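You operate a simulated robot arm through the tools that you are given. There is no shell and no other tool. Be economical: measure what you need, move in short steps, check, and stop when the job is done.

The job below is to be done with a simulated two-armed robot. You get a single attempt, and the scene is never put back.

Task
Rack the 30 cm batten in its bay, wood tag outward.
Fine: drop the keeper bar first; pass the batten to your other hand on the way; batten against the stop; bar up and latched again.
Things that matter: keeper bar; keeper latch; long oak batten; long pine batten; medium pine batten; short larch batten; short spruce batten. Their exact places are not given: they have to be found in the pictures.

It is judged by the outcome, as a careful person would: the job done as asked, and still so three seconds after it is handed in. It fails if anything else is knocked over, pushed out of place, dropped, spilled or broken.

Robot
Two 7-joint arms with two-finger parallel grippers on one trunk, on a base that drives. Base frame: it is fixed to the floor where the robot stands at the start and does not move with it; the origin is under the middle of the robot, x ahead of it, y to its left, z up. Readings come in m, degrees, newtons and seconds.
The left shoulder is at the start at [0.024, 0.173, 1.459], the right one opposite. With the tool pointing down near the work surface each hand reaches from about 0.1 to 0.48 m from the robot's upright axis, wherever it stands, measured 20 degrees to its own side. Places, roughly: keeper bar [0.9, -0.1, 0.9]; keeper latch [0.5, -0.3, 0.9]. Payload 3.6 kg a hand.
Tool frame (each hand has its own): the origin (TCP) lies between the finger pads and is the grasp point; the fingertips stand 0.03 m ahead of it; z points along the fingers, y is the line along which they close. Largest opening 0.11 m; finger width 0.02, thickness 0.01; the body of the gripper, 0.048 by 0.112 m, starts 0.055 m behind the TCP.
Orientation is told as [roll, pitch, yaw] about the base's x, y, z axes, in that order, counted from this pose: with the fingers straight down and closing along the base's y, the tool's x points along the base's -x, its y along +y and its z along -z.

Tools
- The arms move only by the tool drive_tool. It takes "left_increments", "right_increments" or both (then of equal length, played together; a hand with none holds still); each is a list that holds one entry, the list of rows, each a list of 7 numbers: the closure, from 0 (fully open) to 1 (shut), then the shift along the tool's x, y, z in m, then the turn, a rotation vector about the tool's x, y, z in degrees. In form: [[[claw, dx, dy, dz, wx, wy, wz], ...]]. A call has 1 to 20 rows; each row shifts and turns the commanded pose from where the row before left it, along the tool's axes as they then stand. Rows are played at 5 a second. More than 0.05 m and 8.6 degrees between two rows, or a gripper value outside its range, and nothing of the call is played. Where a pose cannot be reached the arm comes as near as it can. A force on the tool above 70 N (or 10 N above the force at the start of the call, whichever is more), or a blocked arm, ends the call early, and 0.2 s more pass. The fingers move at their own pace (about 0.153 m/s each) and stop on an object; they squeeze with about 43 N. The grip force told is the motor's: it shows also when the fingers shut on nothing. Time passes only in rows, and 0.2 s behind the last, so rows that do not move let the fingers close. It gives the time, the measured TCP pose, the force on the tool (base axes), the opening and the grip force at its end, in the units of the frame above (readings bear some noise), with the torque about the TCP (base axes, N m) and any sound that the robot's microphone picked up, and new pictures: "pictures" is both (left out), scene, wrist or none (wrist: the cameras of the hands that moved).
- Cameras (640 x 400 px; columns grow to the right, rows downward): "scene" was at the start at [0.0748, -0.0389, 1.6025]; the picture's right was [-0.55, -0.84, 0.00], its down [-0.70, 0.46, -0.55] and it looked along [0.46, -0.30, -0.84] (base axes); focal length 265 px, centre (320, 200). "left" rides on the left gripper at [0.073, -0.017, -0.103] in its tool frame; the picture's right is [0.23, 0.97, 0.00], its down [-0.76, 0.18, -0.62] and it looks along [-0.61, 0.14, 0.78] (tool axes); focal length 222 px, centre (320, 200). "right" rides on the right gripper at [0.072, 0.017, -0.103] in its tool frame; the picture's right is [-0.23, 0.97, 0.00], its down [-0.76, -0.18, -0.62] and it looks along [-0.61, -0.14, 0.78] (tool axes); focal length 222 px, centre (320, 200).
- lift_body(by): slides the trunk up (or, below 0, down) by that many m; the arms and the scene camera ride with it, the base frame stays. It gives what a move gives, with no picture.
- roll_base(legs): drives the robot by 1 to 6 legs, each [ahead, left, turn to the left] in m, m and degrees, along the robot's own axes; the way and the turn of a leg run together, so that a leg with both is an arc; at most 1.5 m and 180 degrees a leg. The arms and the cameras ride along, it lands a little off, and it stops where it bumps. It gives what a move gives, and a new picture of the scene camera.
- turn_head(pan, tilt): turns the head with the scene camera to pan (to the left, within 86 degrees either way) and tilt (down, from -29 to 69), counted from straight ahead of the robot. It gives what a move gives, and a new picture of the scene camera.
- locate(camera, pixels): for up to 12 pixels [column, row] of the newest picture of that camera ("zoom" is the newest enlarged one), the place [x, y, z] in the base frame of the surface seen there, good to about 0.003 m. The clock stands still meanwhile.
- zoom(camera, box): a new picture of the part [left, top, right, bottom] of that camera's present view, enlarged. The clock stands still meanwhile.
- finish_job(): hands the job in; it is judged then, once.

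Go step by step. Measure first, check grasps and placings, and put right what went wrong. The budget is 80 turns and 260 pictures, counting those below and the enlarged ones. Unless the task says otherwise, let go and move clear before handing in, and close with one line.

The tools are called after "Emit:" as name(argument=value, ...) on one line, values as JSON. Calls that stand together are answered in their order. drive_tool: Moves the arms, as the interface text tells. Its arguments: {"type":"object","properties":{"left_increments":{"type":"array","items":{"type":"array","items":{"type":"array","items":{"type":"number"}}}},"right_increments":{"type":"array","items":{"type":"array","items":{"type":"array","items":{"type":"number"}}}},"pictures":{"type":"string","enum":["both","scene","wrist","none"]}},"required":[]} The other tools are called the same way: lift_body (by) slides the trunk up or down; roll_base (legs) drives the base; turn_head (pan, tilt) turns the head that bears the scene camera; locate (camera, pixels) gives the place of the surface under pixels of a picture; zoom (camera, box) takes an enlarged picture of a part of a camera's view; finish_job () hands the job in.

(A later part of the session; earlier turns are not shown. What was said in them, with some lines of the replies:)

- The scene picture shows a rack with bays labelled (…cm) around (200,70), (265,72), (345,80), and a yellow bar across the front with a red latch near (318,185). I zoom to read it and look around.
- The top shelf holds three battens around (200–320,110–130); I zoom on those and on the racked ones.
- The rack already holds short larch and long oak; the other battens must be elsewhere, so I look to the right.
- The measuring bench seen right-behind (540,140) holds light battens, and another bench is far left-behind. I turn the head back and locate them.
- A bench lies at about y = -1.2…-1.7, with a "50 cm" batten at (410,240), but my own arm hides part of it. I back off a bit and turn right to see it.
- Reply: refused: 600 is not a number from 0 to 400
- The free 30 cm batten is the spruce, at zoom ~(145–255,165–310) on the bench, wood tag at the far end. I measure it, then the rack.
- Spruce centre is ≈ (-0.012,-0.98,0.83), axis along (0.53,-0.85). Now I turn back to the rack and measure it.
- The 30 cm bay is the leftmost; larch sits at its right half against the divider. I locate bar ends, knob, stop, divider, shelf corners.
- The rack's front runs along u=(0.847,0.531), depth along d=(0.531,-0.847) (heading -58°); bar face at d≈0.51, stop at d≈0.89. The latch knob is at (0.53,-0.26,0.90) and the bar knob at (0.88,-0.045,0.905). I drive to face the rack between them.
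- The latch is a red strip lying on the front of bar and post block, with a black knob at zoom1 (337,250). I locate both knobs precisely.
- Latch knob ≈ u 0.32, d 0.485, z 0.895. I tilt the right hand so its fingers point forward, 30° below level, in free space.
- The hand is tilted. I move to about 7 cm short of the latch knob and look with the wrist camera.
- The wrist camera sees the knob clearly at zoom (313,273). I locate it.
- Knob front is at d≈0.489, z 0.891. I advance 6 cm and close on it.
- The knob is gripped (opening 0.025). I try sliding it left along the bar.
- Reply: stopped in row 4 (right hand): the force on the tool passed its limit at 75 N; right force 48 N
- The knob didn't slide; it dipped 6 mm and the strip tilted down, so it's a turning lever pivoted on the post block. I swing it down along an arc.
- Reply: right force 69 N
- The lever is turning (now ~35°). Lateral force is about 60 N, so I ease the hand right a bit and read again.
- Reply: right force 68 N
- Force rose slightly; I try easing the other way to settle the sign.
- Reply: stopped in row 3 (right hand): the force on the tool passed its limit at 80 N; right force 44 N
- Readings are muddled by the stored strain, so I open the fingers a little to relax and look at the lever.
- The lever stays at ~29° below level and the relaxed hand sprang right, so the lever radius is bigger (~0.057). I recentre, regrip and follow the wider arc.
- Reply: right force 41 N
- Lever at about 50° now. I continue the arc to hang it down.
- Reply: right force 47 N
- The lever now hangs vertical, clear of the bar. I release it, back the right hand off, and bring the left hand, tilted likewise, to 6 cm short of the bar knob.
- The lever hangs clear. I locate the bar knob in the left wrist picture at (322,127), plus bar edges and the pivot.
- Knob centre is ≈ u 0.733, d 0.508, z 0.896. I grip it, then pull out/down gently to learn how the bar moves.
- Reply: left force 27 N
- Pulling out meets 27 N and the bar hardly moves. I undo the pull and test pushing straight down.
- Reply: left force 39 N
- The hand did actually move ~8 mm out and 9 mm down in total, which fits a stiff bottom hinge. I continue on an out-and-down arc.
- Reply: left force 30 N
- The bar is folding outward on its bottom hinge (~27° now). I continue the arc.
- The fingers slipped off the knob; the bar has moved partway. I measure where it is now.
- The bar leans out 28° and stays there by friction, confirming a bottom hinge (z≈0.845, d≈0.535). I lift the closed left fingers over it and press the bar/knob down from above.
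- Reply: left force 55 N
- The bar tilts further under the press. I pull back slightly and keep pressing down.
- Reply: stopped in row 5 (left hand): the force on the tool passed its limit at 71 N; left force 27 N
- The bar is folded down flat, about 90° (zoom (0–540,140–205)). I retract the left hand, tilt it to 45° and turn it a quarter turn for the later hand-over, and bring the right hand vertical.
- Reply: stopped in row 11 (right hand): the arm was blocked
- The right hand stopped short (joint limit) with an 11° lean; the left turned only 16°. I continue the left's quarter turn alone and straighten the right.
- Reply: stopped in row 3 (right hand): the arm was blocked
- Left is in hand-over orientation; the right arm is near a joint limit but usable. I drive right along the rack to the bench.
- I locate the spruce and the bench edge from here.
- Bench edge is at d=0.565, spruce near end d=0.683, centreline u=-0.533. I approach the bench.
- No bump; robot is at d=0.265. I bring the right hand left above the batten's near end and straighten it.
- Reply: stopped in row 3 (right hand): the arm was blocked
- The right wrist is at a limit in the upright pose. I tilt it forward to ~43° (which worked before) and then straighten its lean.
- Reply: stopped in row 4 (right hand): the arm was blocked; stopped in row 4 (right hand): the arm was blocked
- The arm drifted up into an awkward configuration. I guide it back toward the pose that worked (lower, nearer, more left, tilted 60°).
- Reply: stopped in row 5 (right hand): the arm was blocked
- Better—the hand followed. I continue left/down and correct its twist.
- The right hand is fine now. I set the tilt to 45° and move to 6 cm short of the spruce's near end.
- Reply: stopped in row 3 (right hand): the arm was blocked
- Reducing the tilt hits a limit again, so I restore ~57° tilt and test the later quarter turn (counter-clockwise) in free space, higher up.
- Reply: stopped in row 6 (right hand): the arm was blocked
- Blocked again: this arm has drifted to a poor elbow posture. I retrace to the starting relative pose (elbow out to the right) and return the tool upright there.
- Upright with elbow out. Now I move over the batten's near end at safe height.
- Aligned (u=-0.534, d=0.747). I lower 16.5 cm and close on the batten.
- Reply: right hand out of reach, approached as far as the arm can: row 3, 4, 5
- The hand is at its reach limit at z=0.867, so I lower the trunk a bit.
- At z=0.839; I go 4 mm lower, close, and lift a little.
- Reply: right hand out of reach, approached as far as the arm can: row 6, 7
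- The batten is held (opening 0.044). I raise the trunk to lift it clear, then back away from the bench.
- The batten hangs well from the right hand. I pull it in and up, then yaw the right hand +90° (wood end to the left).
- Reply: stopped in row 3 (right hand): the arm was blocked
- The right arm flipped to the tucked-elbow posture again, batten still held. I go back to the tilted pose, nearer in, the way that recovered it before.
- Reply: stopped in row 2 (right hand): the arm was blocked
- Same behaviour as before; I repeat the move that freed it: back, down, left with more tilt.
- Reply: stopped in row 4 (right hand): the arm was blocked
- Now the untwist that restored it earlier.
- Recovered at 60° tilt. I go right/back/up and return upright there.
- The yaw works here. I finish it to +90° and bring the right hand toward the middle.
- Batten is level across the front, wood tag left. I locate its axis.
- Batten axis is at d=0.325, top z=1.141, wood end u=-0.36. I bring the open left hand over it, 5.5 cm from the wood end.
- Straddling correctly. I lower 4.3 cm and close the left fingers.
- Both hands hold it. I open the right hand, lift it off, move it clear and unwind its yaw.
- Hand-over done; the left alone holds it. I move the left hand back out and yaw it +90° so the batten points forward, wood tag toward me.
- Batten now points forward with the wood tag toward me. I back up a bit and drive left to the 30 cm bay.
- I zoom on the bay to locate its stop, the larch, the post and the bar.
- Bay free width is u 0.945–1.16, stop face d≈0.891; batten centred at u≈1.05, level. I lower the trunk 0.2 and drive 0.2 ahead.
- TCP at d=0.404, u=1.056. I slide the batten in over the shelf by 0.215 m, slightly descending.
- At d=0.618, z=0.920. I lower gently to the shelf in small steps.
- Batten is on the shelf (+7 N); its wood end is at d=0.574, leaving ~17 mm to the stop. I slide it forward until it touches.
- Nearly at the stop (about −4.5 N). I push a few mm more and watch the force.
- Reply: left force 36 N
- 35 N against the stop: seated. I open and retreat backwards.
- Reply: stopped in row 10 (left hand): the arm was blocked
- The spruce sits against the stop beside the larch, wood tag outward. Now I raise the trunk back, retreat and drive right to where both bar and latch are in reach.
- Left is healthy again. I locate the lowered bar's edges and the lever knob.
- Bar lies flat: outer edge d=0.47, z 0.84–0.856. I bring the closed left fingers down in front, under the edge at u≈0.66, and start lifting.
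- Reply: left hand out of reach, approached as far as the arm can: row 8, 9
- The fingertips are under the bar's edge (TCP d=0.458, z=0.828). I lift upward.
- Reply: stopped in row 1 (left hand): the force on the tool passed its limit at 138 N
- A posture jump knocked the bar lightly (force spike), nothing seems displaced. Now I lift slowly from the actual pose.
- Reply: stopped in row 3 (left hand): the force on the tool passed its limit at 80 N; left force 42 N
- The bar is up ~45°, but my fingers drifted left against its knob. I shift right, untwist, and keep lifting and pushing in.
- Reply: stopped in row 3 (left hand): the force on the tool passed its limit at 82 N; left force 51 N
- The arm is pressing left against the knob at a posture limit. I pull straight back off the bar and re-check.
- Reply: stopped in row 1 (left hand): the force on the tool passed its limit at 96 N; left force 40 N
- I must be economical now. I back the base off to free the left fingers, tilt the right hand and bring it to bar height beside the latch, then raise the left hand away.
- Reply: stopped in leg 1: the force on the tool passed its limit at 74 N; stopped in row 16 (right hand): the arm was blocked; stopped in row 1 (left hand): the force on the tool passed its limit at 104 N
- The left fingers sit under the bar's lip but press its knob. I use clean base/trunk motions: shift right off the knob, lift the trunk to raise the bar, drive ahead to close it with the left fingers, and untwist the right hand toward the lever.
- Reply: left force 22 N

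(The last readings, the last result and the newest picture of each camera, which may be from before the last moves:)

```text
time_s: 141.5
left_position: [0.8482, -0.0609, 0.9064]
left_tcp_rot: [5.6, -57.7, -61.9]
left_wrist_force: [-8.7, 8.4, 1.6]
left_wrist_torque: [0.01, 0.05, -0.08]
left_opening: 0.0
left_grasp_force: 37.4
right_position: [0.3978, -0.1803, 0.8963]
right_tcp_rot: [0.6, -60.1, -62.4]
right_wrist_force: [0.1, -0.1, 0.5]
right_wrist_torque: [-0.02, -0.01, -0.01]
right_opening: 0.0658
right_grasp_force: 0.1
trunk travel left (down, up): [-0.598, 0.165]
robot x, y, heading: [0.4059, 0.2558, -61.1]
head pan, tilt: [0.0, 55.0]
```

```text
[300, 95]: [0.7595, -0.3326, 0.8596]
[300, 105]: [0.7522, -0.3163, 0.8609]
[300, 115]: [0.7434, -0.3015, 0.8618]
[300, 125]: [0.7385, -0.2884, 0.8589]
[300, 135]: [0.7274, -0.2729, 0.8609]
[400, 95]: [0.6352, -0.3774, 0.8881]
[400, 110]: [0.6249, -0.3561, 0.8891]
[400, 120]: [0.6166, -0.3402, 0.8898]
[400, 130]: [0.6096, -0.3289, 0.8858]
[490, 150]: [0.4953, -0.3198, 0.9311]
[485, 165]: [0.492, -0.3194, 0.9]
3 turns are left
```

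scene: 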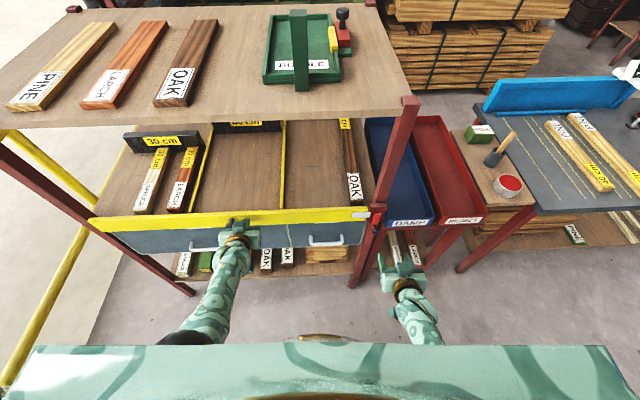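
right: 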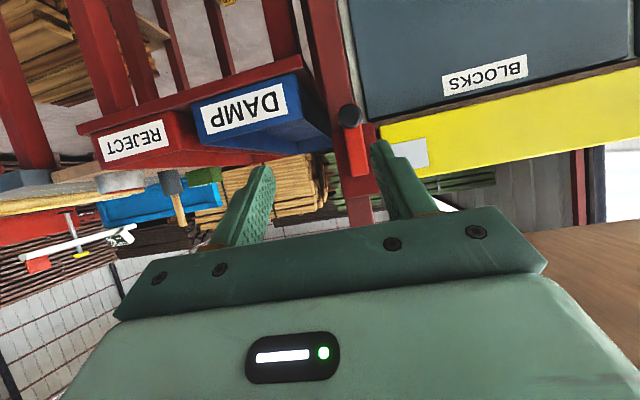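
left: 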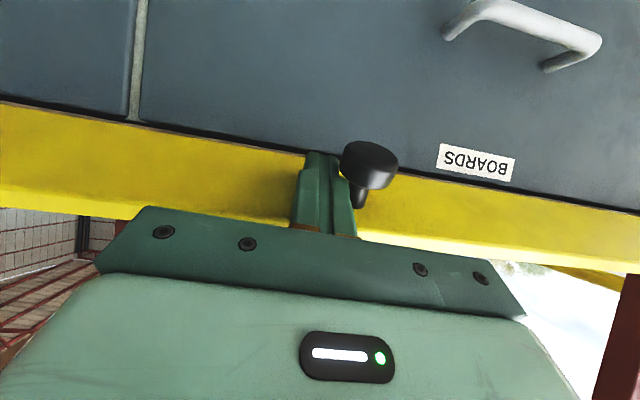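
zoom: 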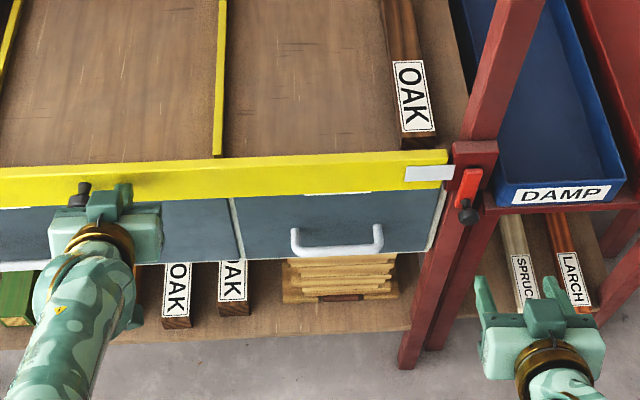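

The bar is upright again (white plate beside the block, zoom (430,172)), held by the left fingers. I nudge it snug, then grip the hanging lever knob with the right hand and swing it up along the reverse arc.

Emit:
roll_base(legs=[[0.005, 0, 0]])

Emit:
drive_tool(right_increments=[[[0.4, -0.0042, 0.0105, 0.02, 0, 0, 0], [0.4, -0.0042, 0.0105, 0.02, 0, 0, 0], [0.4, -0.0043, 0.0104, 0.02, 0, 0, 0], [0.4, 0, 0, 0.02, 0, 0, 0], [0.4, 0, 0, 0.02, 0, 0, 0], [0.4, 0, 0, 0.018, 0, 0, 0], [0.4, 0, 0, 0, 0, 0, 0], [1, 0, 0, 0, 0, 0, 0], [1, 0, 0, 0, 0, 0, 0], [1, 0, 0, 0, 0, 0, 0]]], pictures="wrist")

Emit:
drive_tool(right_increments=[[[1, -0.0005, 0.0071, -0.0009, 0, 0, 0], [1, -0.0005, 0.0071, -0.0009, 0, 0, 0], [1, -0.0019, 0.0068, -0.0017, 0, 0, 0], [1, -0.0019, 0.0068, -0.0017, 0, 0, 0], [1, -0.0035, 0.0059, -0.0025, 0, 0, 0], [1, -0.0035, 0.0059, -0.0025, 0, 0, 0], [1, 0, 0, 0, 0, 0, 0]]], pictures="wrist")

Emit:
drive_tool(right_increments=[[[1, -0.0047, 0.0047, -0.0031, 0, 0, 0], [1, -0.0047, 0.0047, -0.0031, 0, 0, 0], [1, -0.0057, 0.003, -0.0036, 0, 0, 0], [1, -0.0057, 0.003, -0.0036, 0, 0, 0], [1, -0.0064, 0.0012, -0.0038, 0, 0, 0], [1, -0.0064, 0.0012, -0.0038, 0, 0, 0], [1, 0, 0, 0, 0, 0, 0]]], pictures="both")

Emit:
zoom(camera="scene", box=[320, 190, 420, 260])

Emit:
zoom(camera="right", box=[160, 0, 480, 200])

```text
time_s: 142.2
left_position: [0.8488, -0.0633, 0.9069]
left_tcp_rot: [5.6, -57.6, -61.7]
left_wrist_force: [-23.8, 34.2, 4.4]
left_wrist_torque: [0.14, 0.12, -0.1]
left_opening: 0.0002
left_grasp_force: 37.6
right_position: [0.3985, -0.1822, 0.8969]
right_tcp_rot: [0.6, -60.4, -62.3]
right_wrist_force: [-0.1, -0.5, -0.3]
right_wrist_torque: [-0.01, 0.01, 0.0]
right_opening: 0.0661
right_grasp_force: 0.0
trunk travel left (down, up): [-0.598, 0.165]
robot x, y, heading: [0.4061, 0.255, -61.1]
head pan, tilt: [0.0, 55.0]
```

scene: 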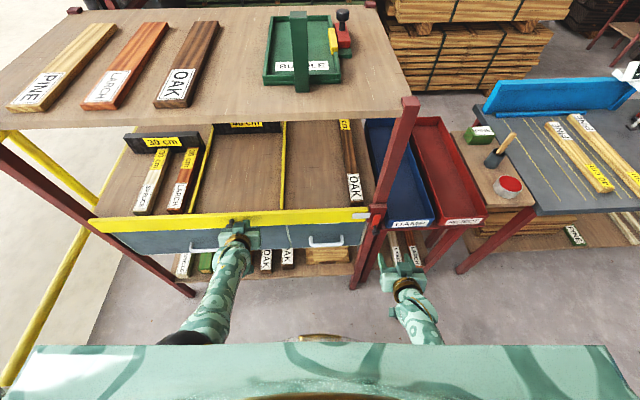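

```text
time_s: 144.4
left_position: [0.8502, -0.0628, 0.905]
left_tcp_rot: [5.6, -57.3, -61.8]
left_wrist_force: [-15.3, 28.3, -1.9]
left_wrist_torque: [0.37, -0.08, 0.03]
left_opening: 0.0001
left_grasp_force: 37.2
right_position: [0.4717, -0.2494, 0.8661]
right_tcp_rot: [0.5, -60.3, -62.2]
right_wrist_force: [0.0, 0.6, -0.2]
right_wrist_torque: [0.02, 0.01, -0.01]
right_opening: 0.0
right_grasp_force: 37.6
right hand out of reach, approached as far as the arm can: row 5, 6
trunk travel left (down, up): [-0.598, 0.165]
robot x, y, heading: [0.4091, 0.2537, -61.2]
head pan, tilt: [0.0, 55.0]
```

right: 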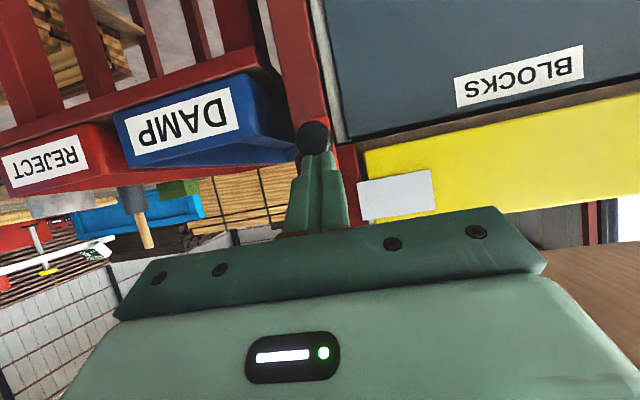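

```text
time_s: 146.2
left_position: [0.8513, -0.0612, 0.9043]
left_tcp_rot: [5.6, -57.1, -61.6]
left_wrist_force: [-9.0, 14.9, 7.2]
left_wrist_torque: [-0.13, 0.03, -0.02]
left_opening: 0.0
left_grasp_force: 37.5
right_position: [0.4735, -0.2757, 0.898]
right_tcp_rot: [-7.2, -62.6, -57.0]
right_wrist_force: [0.6, -0.1, 0.0]
right_wrist_torque: [-0.02, 0.0, 0.01]
right_opening: 0.0001
right_grasp_force: 37.3
trunk travel left (down, up): [-0.598, 0.165]
robot x, y, heading: [0.4072, 0.258, -61.2]
head pan, tilt: [0.0, 55.0]
stopped in row 7 (right hand): the arm was blocked; the commanded pose is now the measured one
```

right: 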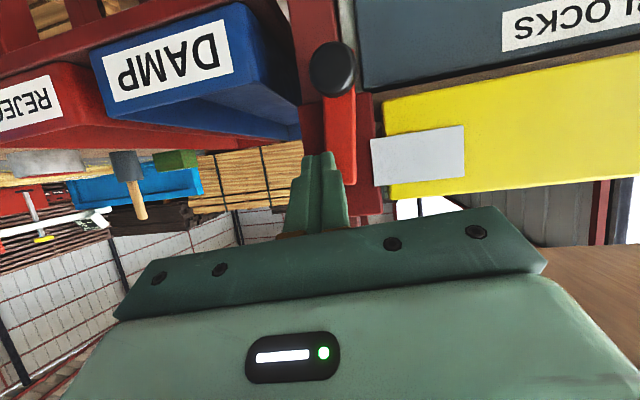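

```text
time_s: 146.8
left_position: [0.8543, -0.0604, 0.9054]
left_tcp_rot: [5.4, -57.4, -61.5]
left_wrist_force: [1.0, 1.4, -0.2]
left_wrist_torque: [-0.07, 0.01, -0.12]
left_opening: 0.0
left_grasp_force: 37.3
right_position: [0.4659, -0.2848, 0.9029]
right_tcp_rot: [-11.2, -61.4, -53.6]
right_wrist_force: [-1.5, 1.1, -0.6]
right_wrist_torque: [-0.08, -0.06, 0.05]
right_opening: 0.0
right_grasp_force: 37.8
trunk travel left (down, up): [-0.598, 0.165]
robot x, y, heading: [0.4075, 0.2567, -61.1]
head pan, tilt: [0.0, 55.0]
stopped in row 2 (right hand): the force on the tool passed its limit at 78 N (the readings are from after the stop); the commanded pose is now the measured one
```

scene: 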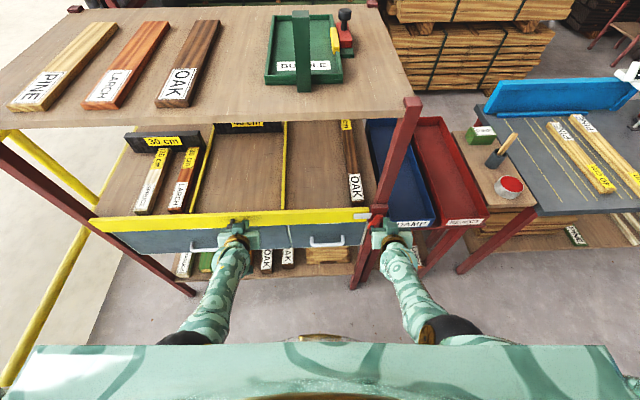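
right: 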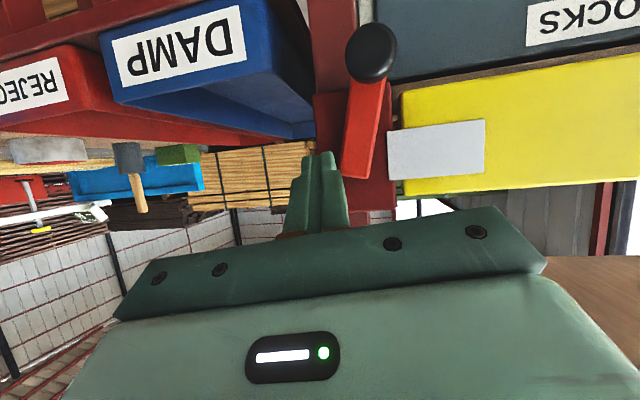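

```text
5.71 times, centred on (370, 225) of scene
```

zoom: 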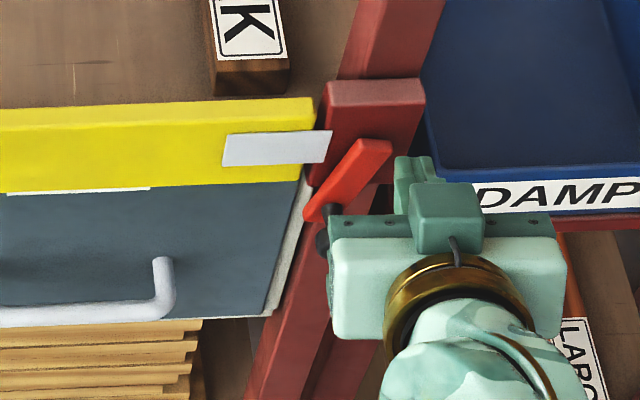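

```text
2.00 times, centred on (320, 100) of right
2 turns are left
```

zoom: 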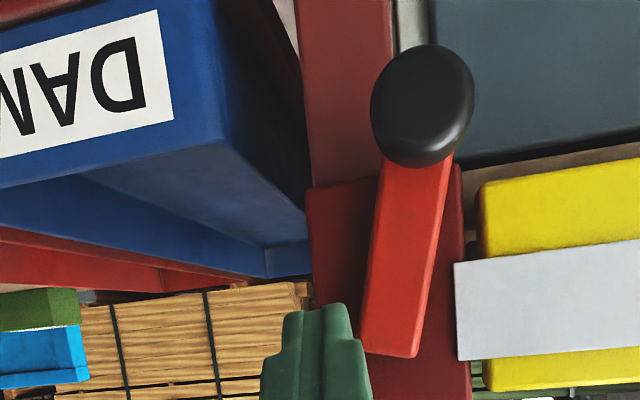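

The right fingers missed the knob (arm at its reach) but nudged the lever ~15°; the knob is now at ≈ u 0.277, z 0.838. I back the right hand off, lower the trunk for reach, open, regrip the knob and follow the arc up.

Emit:
drive_tool(right_increments=[[[1, 0, 0, -0.02, 0, 0, 0], [1, 0, 0, -0.025, 0, 0, 0], [0.6, 0, 0, -0.025, 0, 0, 0], [0.2, 0, 0, 0, -2.8, 0.85, 1.5], [0.2, 0, 0, 0, -2.8, 0.85, 1.5], [0.2, 0, 0, 0, 0, 0, 0]]], pictures="none")

Emit:
lift_body(by=-0.055)

Emit:
drive_tool(right_increments=[[[0.2, 0.0028, 0.0144, 0, 0, 0, 0], [0.2, 0.0028, 0.0144, 0, 0, 0, 0], [0.2, 0, 0, 0.02, 0, 0, 0], [0.2, 0, 0, 0.02, 0, 0, 0], [0.2, 0, 0, 0.0195, 0, 0, 0], [0.2, 0, 0, 0, 0, 0, 0], [1, 0, 0, 0, 0, 0, 0], [1, 0, 0, 0, 0, 0, 0], [1, 0, 0, 0, 0, 0, 0]]], pictures="wrist")

Emit:
drive_tool(right_increments=[[[1, -0.0024, 0.0072, -0.0017, 0, 0, 0], [1, -0.0024, 0.0072, -0.0017, 0, 0, 0], [1, -0.0039, 0.006, -0.0025, 0, 0, 0], [1, -0.0039, 0.006, -0.0025, 0, 0, 0], [1, -0.0051, 0.0046, -0.0031, 0, 0, 0], [1, -0.0051, 0.0046, -0.0031, 0, 0, 0], [1, 0, 0, 0, 0, 0, 0]]], pictures="wrist")

Emit:
drive_tool(right_increments=[[[1, -0.006, 0.0029, -0.0036, 0, 0, 0], [1, -0.006, 0.0029, -0.0036, 0, 0, 0], [1, -0.0065, 0.001, -0.0038, 0, 0, 0], [1, -0.0065, 0.001, -0.0038, 0, 0, 0], [1, 0, 0, 0, 0, 0, 0]]], pictures="both")

Emit:
zoom(camera="scene", box=[320, 190, 420, 260])

Emit:
zoom(camera="right", box=[160, 0, 480, 200])

```text
time_s: 148.2
left_position: [0.852, -0.0613, 0.9036]
left_tcp_rot: [5.6, -57.1, -61.6]
left_wrist_force: [-7.4, 14.8, -1.0]
left_wrist_torque: [0.18, 0.01, 0.04]
left_opening: 0.0001
left_grasp_force: 37.5
right_position: [0.4449, -0.226, 0.9347]
right_tcp_rot: [1.4, -60.1, -61.1]
right_wrist_force: [0.2, -0.2, -0.5]
right_wrist_torque: [-0.02, 0.02, 0.02]
right_opening: 0.088
right_grasp_force: 0.1
trunk travel left (down, up): [-0.598, 0.165]
robot x, y, heading: [0.4102, 0.2551, -61.0]
head pan, tilt: [0.0, 55.0]
```

```text
time_s: 149.1
left_position: [0.8539, -0.0645, 0.85]
left_tcp_rot: [5.7, -57.4, -61.8]
left_wrist_force: [0.2, 0.2, 1.2]
left_wrist_torque: [-0.01, -0.02, 0.02]
left_opening: 0.0
left_grasp_force: 37.1
right_position: [0.4445, -0.2282, 0.8804]
right_tcp_rot: [1.1, -60.1, -61.0]
right_wrist_force: [-0.8, 0.1, 1.4]
right_wrist_torque: [-0.01, -0.01, 0.02]
right_opening: 0.0882
right_grasp_force: 0.0
trunk travel left (down, up): [-0.543, 0.22]
robot x, y, heading: [0.4113, 0.255, -61.1]
head pan, tilt: [0.0, 55.0]
```

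```text
time_s: 151.1
left_position: [0.8531, -0.0619, 0.8481]
left_tcp_rot: [5.6, -57.2, -61.7]
left_wrist_force: [0.2, -0.8, 0.0]
left_wrist_torque: [-0.02, 0.02, 0.0]
left_opening: 0.0
left_grasp_force: 37.5
right_position: [0.4847, -0.2612, 0.8435]
right_tcp_rot: [-0.6, -60.0, -59.7]
right_wrist_force: [-4.8, 10.4, -9.3]
right_wrist_torque: [0.13, 0.04, -0.05]
right_opening: 0.025
right_grasp_force: 45.6
trunk travel left (down, up): [-0.543, 0.22]
robot x, y, heading: [0.4085, 0.2548, -61.0]
head pan, tilt: [0.0, 55.0]
```

right: 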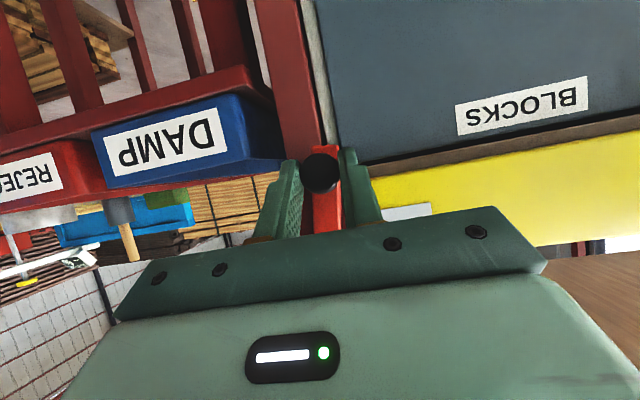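

```text
time_s: 152.1
left_position: [0.8608, -0.0551, 0.8484]
left_tcp_rot: [5.4, -57.3, -61.0]
left_wrist_force: [-0.2, -0.1, -1.0]
left_wrist_torque: [0.03, 0.0, -0.02]
left_opening: 0.0
left_grasp_force: 37.2
right_position: [0.4823, -0.274, 0.859]
right_tcp_rot: [-9.3, -60.1, -51.5]
right_wrist_force: [37.7, 34.4, -4.9]
right_wrist_torque: [0.58, -0.32, 0.51]
right_opening: 0.0207
right_grasp_force: 45.1
trunk travel left (down, up): [-0.543, 0.22]
robot x, y, heading: [0.4108, 0.2609, -60.7]
head pan, tilt: [0.0, 55.0]
stopped in row 4 (right hand): the force on the tool passed its limit at 118 N (the readings are from after the stop); the commanded pose is now the measured one
```

right: 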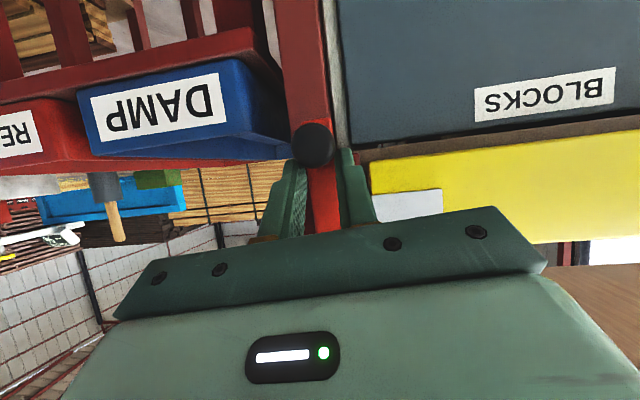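

```text
time_s: 152.4
left_position: [0.8614, -0.0529, 0.8488]
left_tcp_rot: [5.6, -57.4, -61.0]
left_wrist_force: [-0.5, 0.9, -0.1]
left_wrist_torque: [0.01, -0.01, 0.02]
left_opening: 0.0
left_grasp_force: 37.7
right_position: [0.4833, -0.2738, 0.8597]
right_tcp_rot: [-9.8, -59.5, -50.7]
right_wrist_force: [26.8, 32.4, 3.5]
right_wrist_torque: [0.1, -0.62, -0.24]
right_opening: 0.0197
right_grasp_force: 45.6
trunk travel left (down, up): [-0.543, 0.22]
robot x, y, heading: [0.4134, 0.2572, -60.3]
head pan, tilt: [0.0, 55.0]
stopped in row 1 (right hand): the force on the tool passed its limit at 77 N (the readings are from after the stop); the commanded pose is now the measured one
```

scene: 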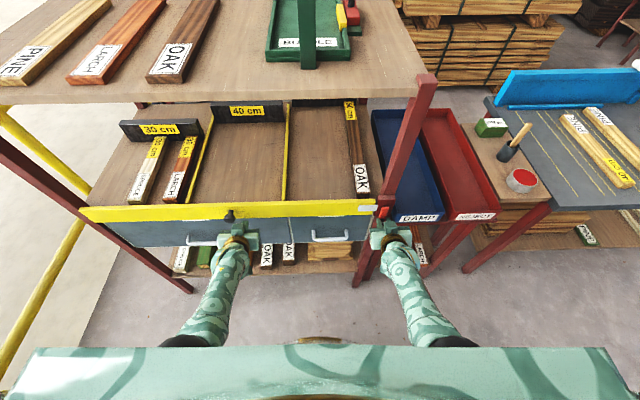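
right: 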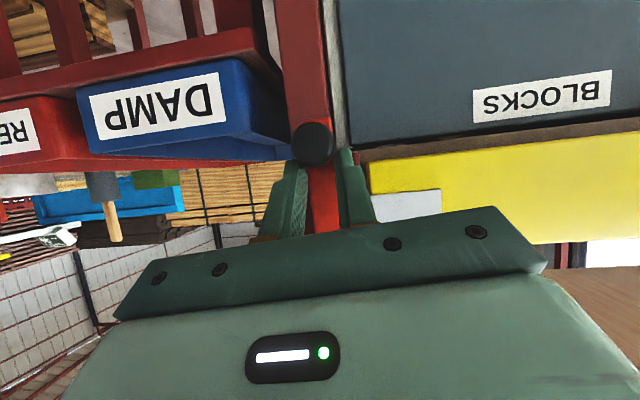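

```text
5.71 times, centred on (370, 225) of scene
```

zoom: 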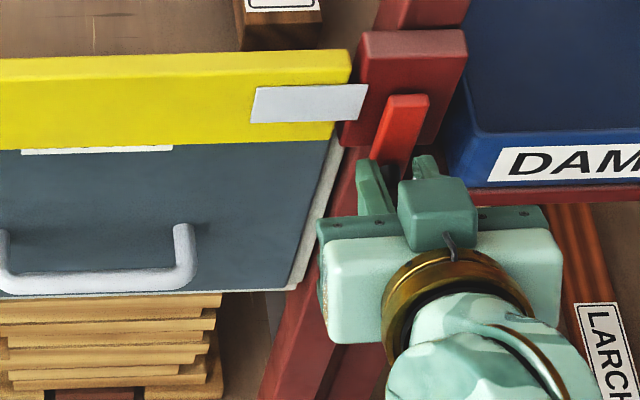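

```text
2.00 times, centred on (320, 100) of right
1 turns are left
```

zoom: 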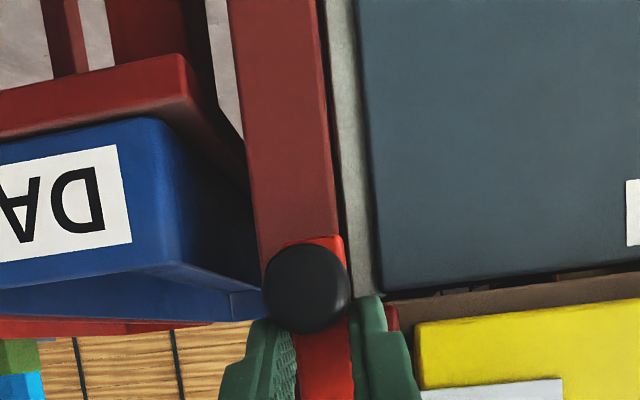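

The last pictures show the lever hanging again, the knob between my right fingers and the bar upright. In this last turn I free the left hand and open the right fingers around the knob. Then I push it left with the base, lift it level with the trunk, back away and hand in. I won't be able to see whether the latch ended fully closed.

Emit:
drive_tool(left_increments=[[[1, 0, 0, -0.02, 0, 0, 0], [1, 0, 0, -0.02, 0, 0, 0], [1, 0, 0, -0.02, 0, 0, 0], [1, 0, 0, -0.02, 0, 0, 0], [1, 0, 0, -0.02, 0, 0, 0], [1, 0, 0, 0, 0, 0, 0]]], pictures="none")

Emit:
drive_tool(right_increments=[[[0.5, 0, 0, 0, 0, 0, 0], [0.5, 0, 0, 0, 0, 0, 0], [0.5, 0, 0, 0, 0, 0, 0]]], pictures="none")

Emit:
lift_body(by=-0.015)

Emit:
roll_base(legs=[[-0.006, 0.092, 0]])

Emit:
lift_body(by=0.028)

Emit:
roll_base(legs=[[-0.15, 0, 0]])

Emit:
finish_job()

```text
time_s: 154.0
left_position: [0.8578, 0.0333, 0.9102]
left_tcp_rot: [17.2, -57.6, -71.6]
left_wrist_force: [1.1, -0.3, -0.1]
left_wrist_torque: [-0.01, -0.01, 0.0]
left_opening: 0.0001
left_grasp_force: 37.0
right_position: [0.4844, -0.273, 0.8602]
right_tcp_rot: [-9.9, -59.5, -50.4]
right_wrist_force: [19.2, 28.1, 5.7]
right_wrist_torque: [-0.04, -0.78, -0.16]
right_opening: 0.0195
right_grasp_force: 44.8
trunk travel left (down, up): [-0.543, 0.22]
robot x, y, heading: [0.4091, 0.2596, -60.4]
head pan, tilt: [0.0, 55.0]
stopped in row 6 (left hand): the arm was blocked; the commanded pose is now the measured one
```

```text
time_s: 154.8
left_position: [0.8564, 0.0289, 0.9093]
left_tcp_rot: [17.3, -57.4, -71.9]
left_wrist_force: [0.3, 0.8, 0.7]
left_wrist_torque: [-0.03, -0.01, 0.02]
left_opening: 0.0001
left_grasp_force: 37.8
right_position: [0.48, -0.2779, 0.8587]
right_tcp_rot: [-9.7, -59.4, -51.0]
right_wrist_force: [0.5, -0.5, 0.2]
right_wrist_torque: [0.04, -0.02, -0.02]
right_opening: 0.055
right_grasp_force: 0.1
trunk travel left (down, up): [-0.543, 0.22]
robot x, y, heading: [0.4122, 0.2556, -60.6]
head pan, tilt: [0.0, 55.0]
```

```text
time_s: 155.4
left_position: [0.8542, 0.0274, 0.8938]
left_tcp_rot: [16.6, -57.5, -71.4]
left_wrist_force: [0.1, 0.8, 0.5]
left_wrist_torque: [0.02, 0.01, -0.01]
left_opening: 0.0
left_grasp_force: 37.5
right_position: [0.48, -0.278, 0.8453]
right_tcp_rot: [-9.7, -59.5, -50.8]
right_wrist_force: [0.4, 0.0, 0.5]
right_wrist_torque: [-0.01, -0.02, 0.01]
right_opening: 0.0548
right_grasp_force: 0.0
trunk travel left (down, up): [-0.528, 0.235]
robot x, y, heading: [0.4127, 0.2568, -60.8]
head pan, tilt: [0.0, 55.0]
```

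```text
time_s: 156.5
left_position: [0.9331, 0.0798, 0.8936]
left_tcp_rot: [16.6, -57.5, -71.1]
left_wrist_force: [1.0, -0.8, 0.4]
left_wrist_torque: [-0.02, -0.01, 0.01]
left_opening: 0.0
left_grasp_force: 37.7
right_position: [0.5593, -0.2256, 0.844]
right_tcp_rot: [-9.9, -59.6, -50.6]
right_wrist_force: [0.2, 0.3, 0.0]
right_wrist_torque: [0.03, 0.02, 0.0]
right_opening: 0.0551
right_grasp_force: 0.0
trunk travel left (down, up): [-0.528, 0.235]
robot x, y, heading: [0.4876, 0.3095, -60.4]
head pan, tilt: [0.0, 55.0]
```

scene: 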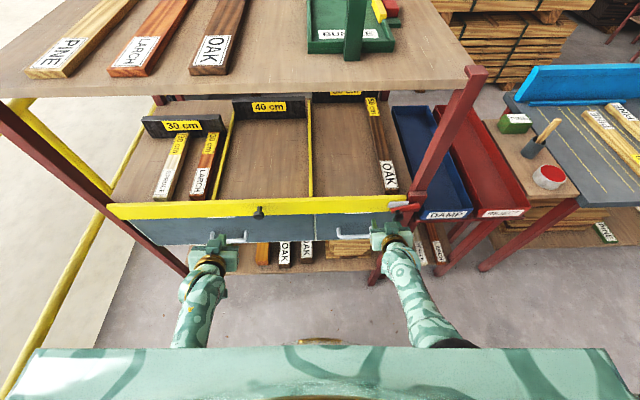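

```text
time_s: 157.3
left_position: [0.9316, 0.0798, 0.9229]
left_tcp_rot: [16.8, -57.5, -71.4]
left_wrist_force: [0.1, 0.7, -0.2]
left_wrist_torque: [0.05, -0.03, -0.04]
left_opening: 0.0001
left_grasp_force: 37.4
right_position: [0.5539, -0.2244, 0.8689]
right_tcp_rot: [-9.7, -59.1, -50.8]
right_wrist_force: [-7.0, 9.9, -12.2]
right_wrist_torque: [0.12, -0.32, -0.48]
right_opening: 0.0549
right_grasp_force: 0.0
trunk travel left (down, up): [-0.556, 0.207]
robot x, y, heading: [0.4894, 0.3061, -60.8]
head pan, tilt: [0.0, 55.0]
```

```text
time_s: 158.7
left_position: [0.8543, 0.2162, 0.9216]
left_tcp_rot: [16.7, -57.4, -71.2]
left_wrist_force: [0.3, 0.9, 0.1]
left_wrist_torque: [0.0, 0.0, 0.03]
left_opening: 0.0002
left_grasp_force: 38.1
right_position: [0.4808, -0.0911, 0.8711]
right_tcp_rot: [-9.9, -59.4, -50.6]
right_wrist_force: [0.8, -0.3, 0.7]
right_wrist_torque: [0.0, -0.01, 0.02]
right_opening: 0.0549
right_grasp_force: 0.1
trunk travel left (down, up): [-0.556, 0.207]
robot x, y, heading: [0.4158, 0.4454, -60.5]
head pan, tilt: [0.0, 55.0]
```

scene: 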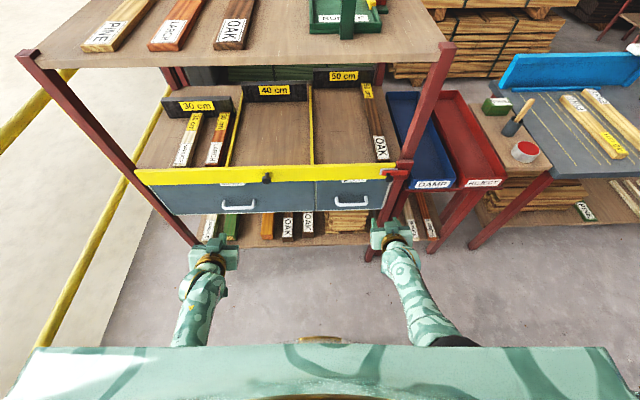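

```text
The job is handed in.
```

The 30 cm spruce batten is in its bay against the stop, wood tag outward; I dropped the keeper bar first and passed the batten from right hand to left on the way. The bar is up again and the latch lever is swung back up, but I handed in without a close check that it is fully latched.
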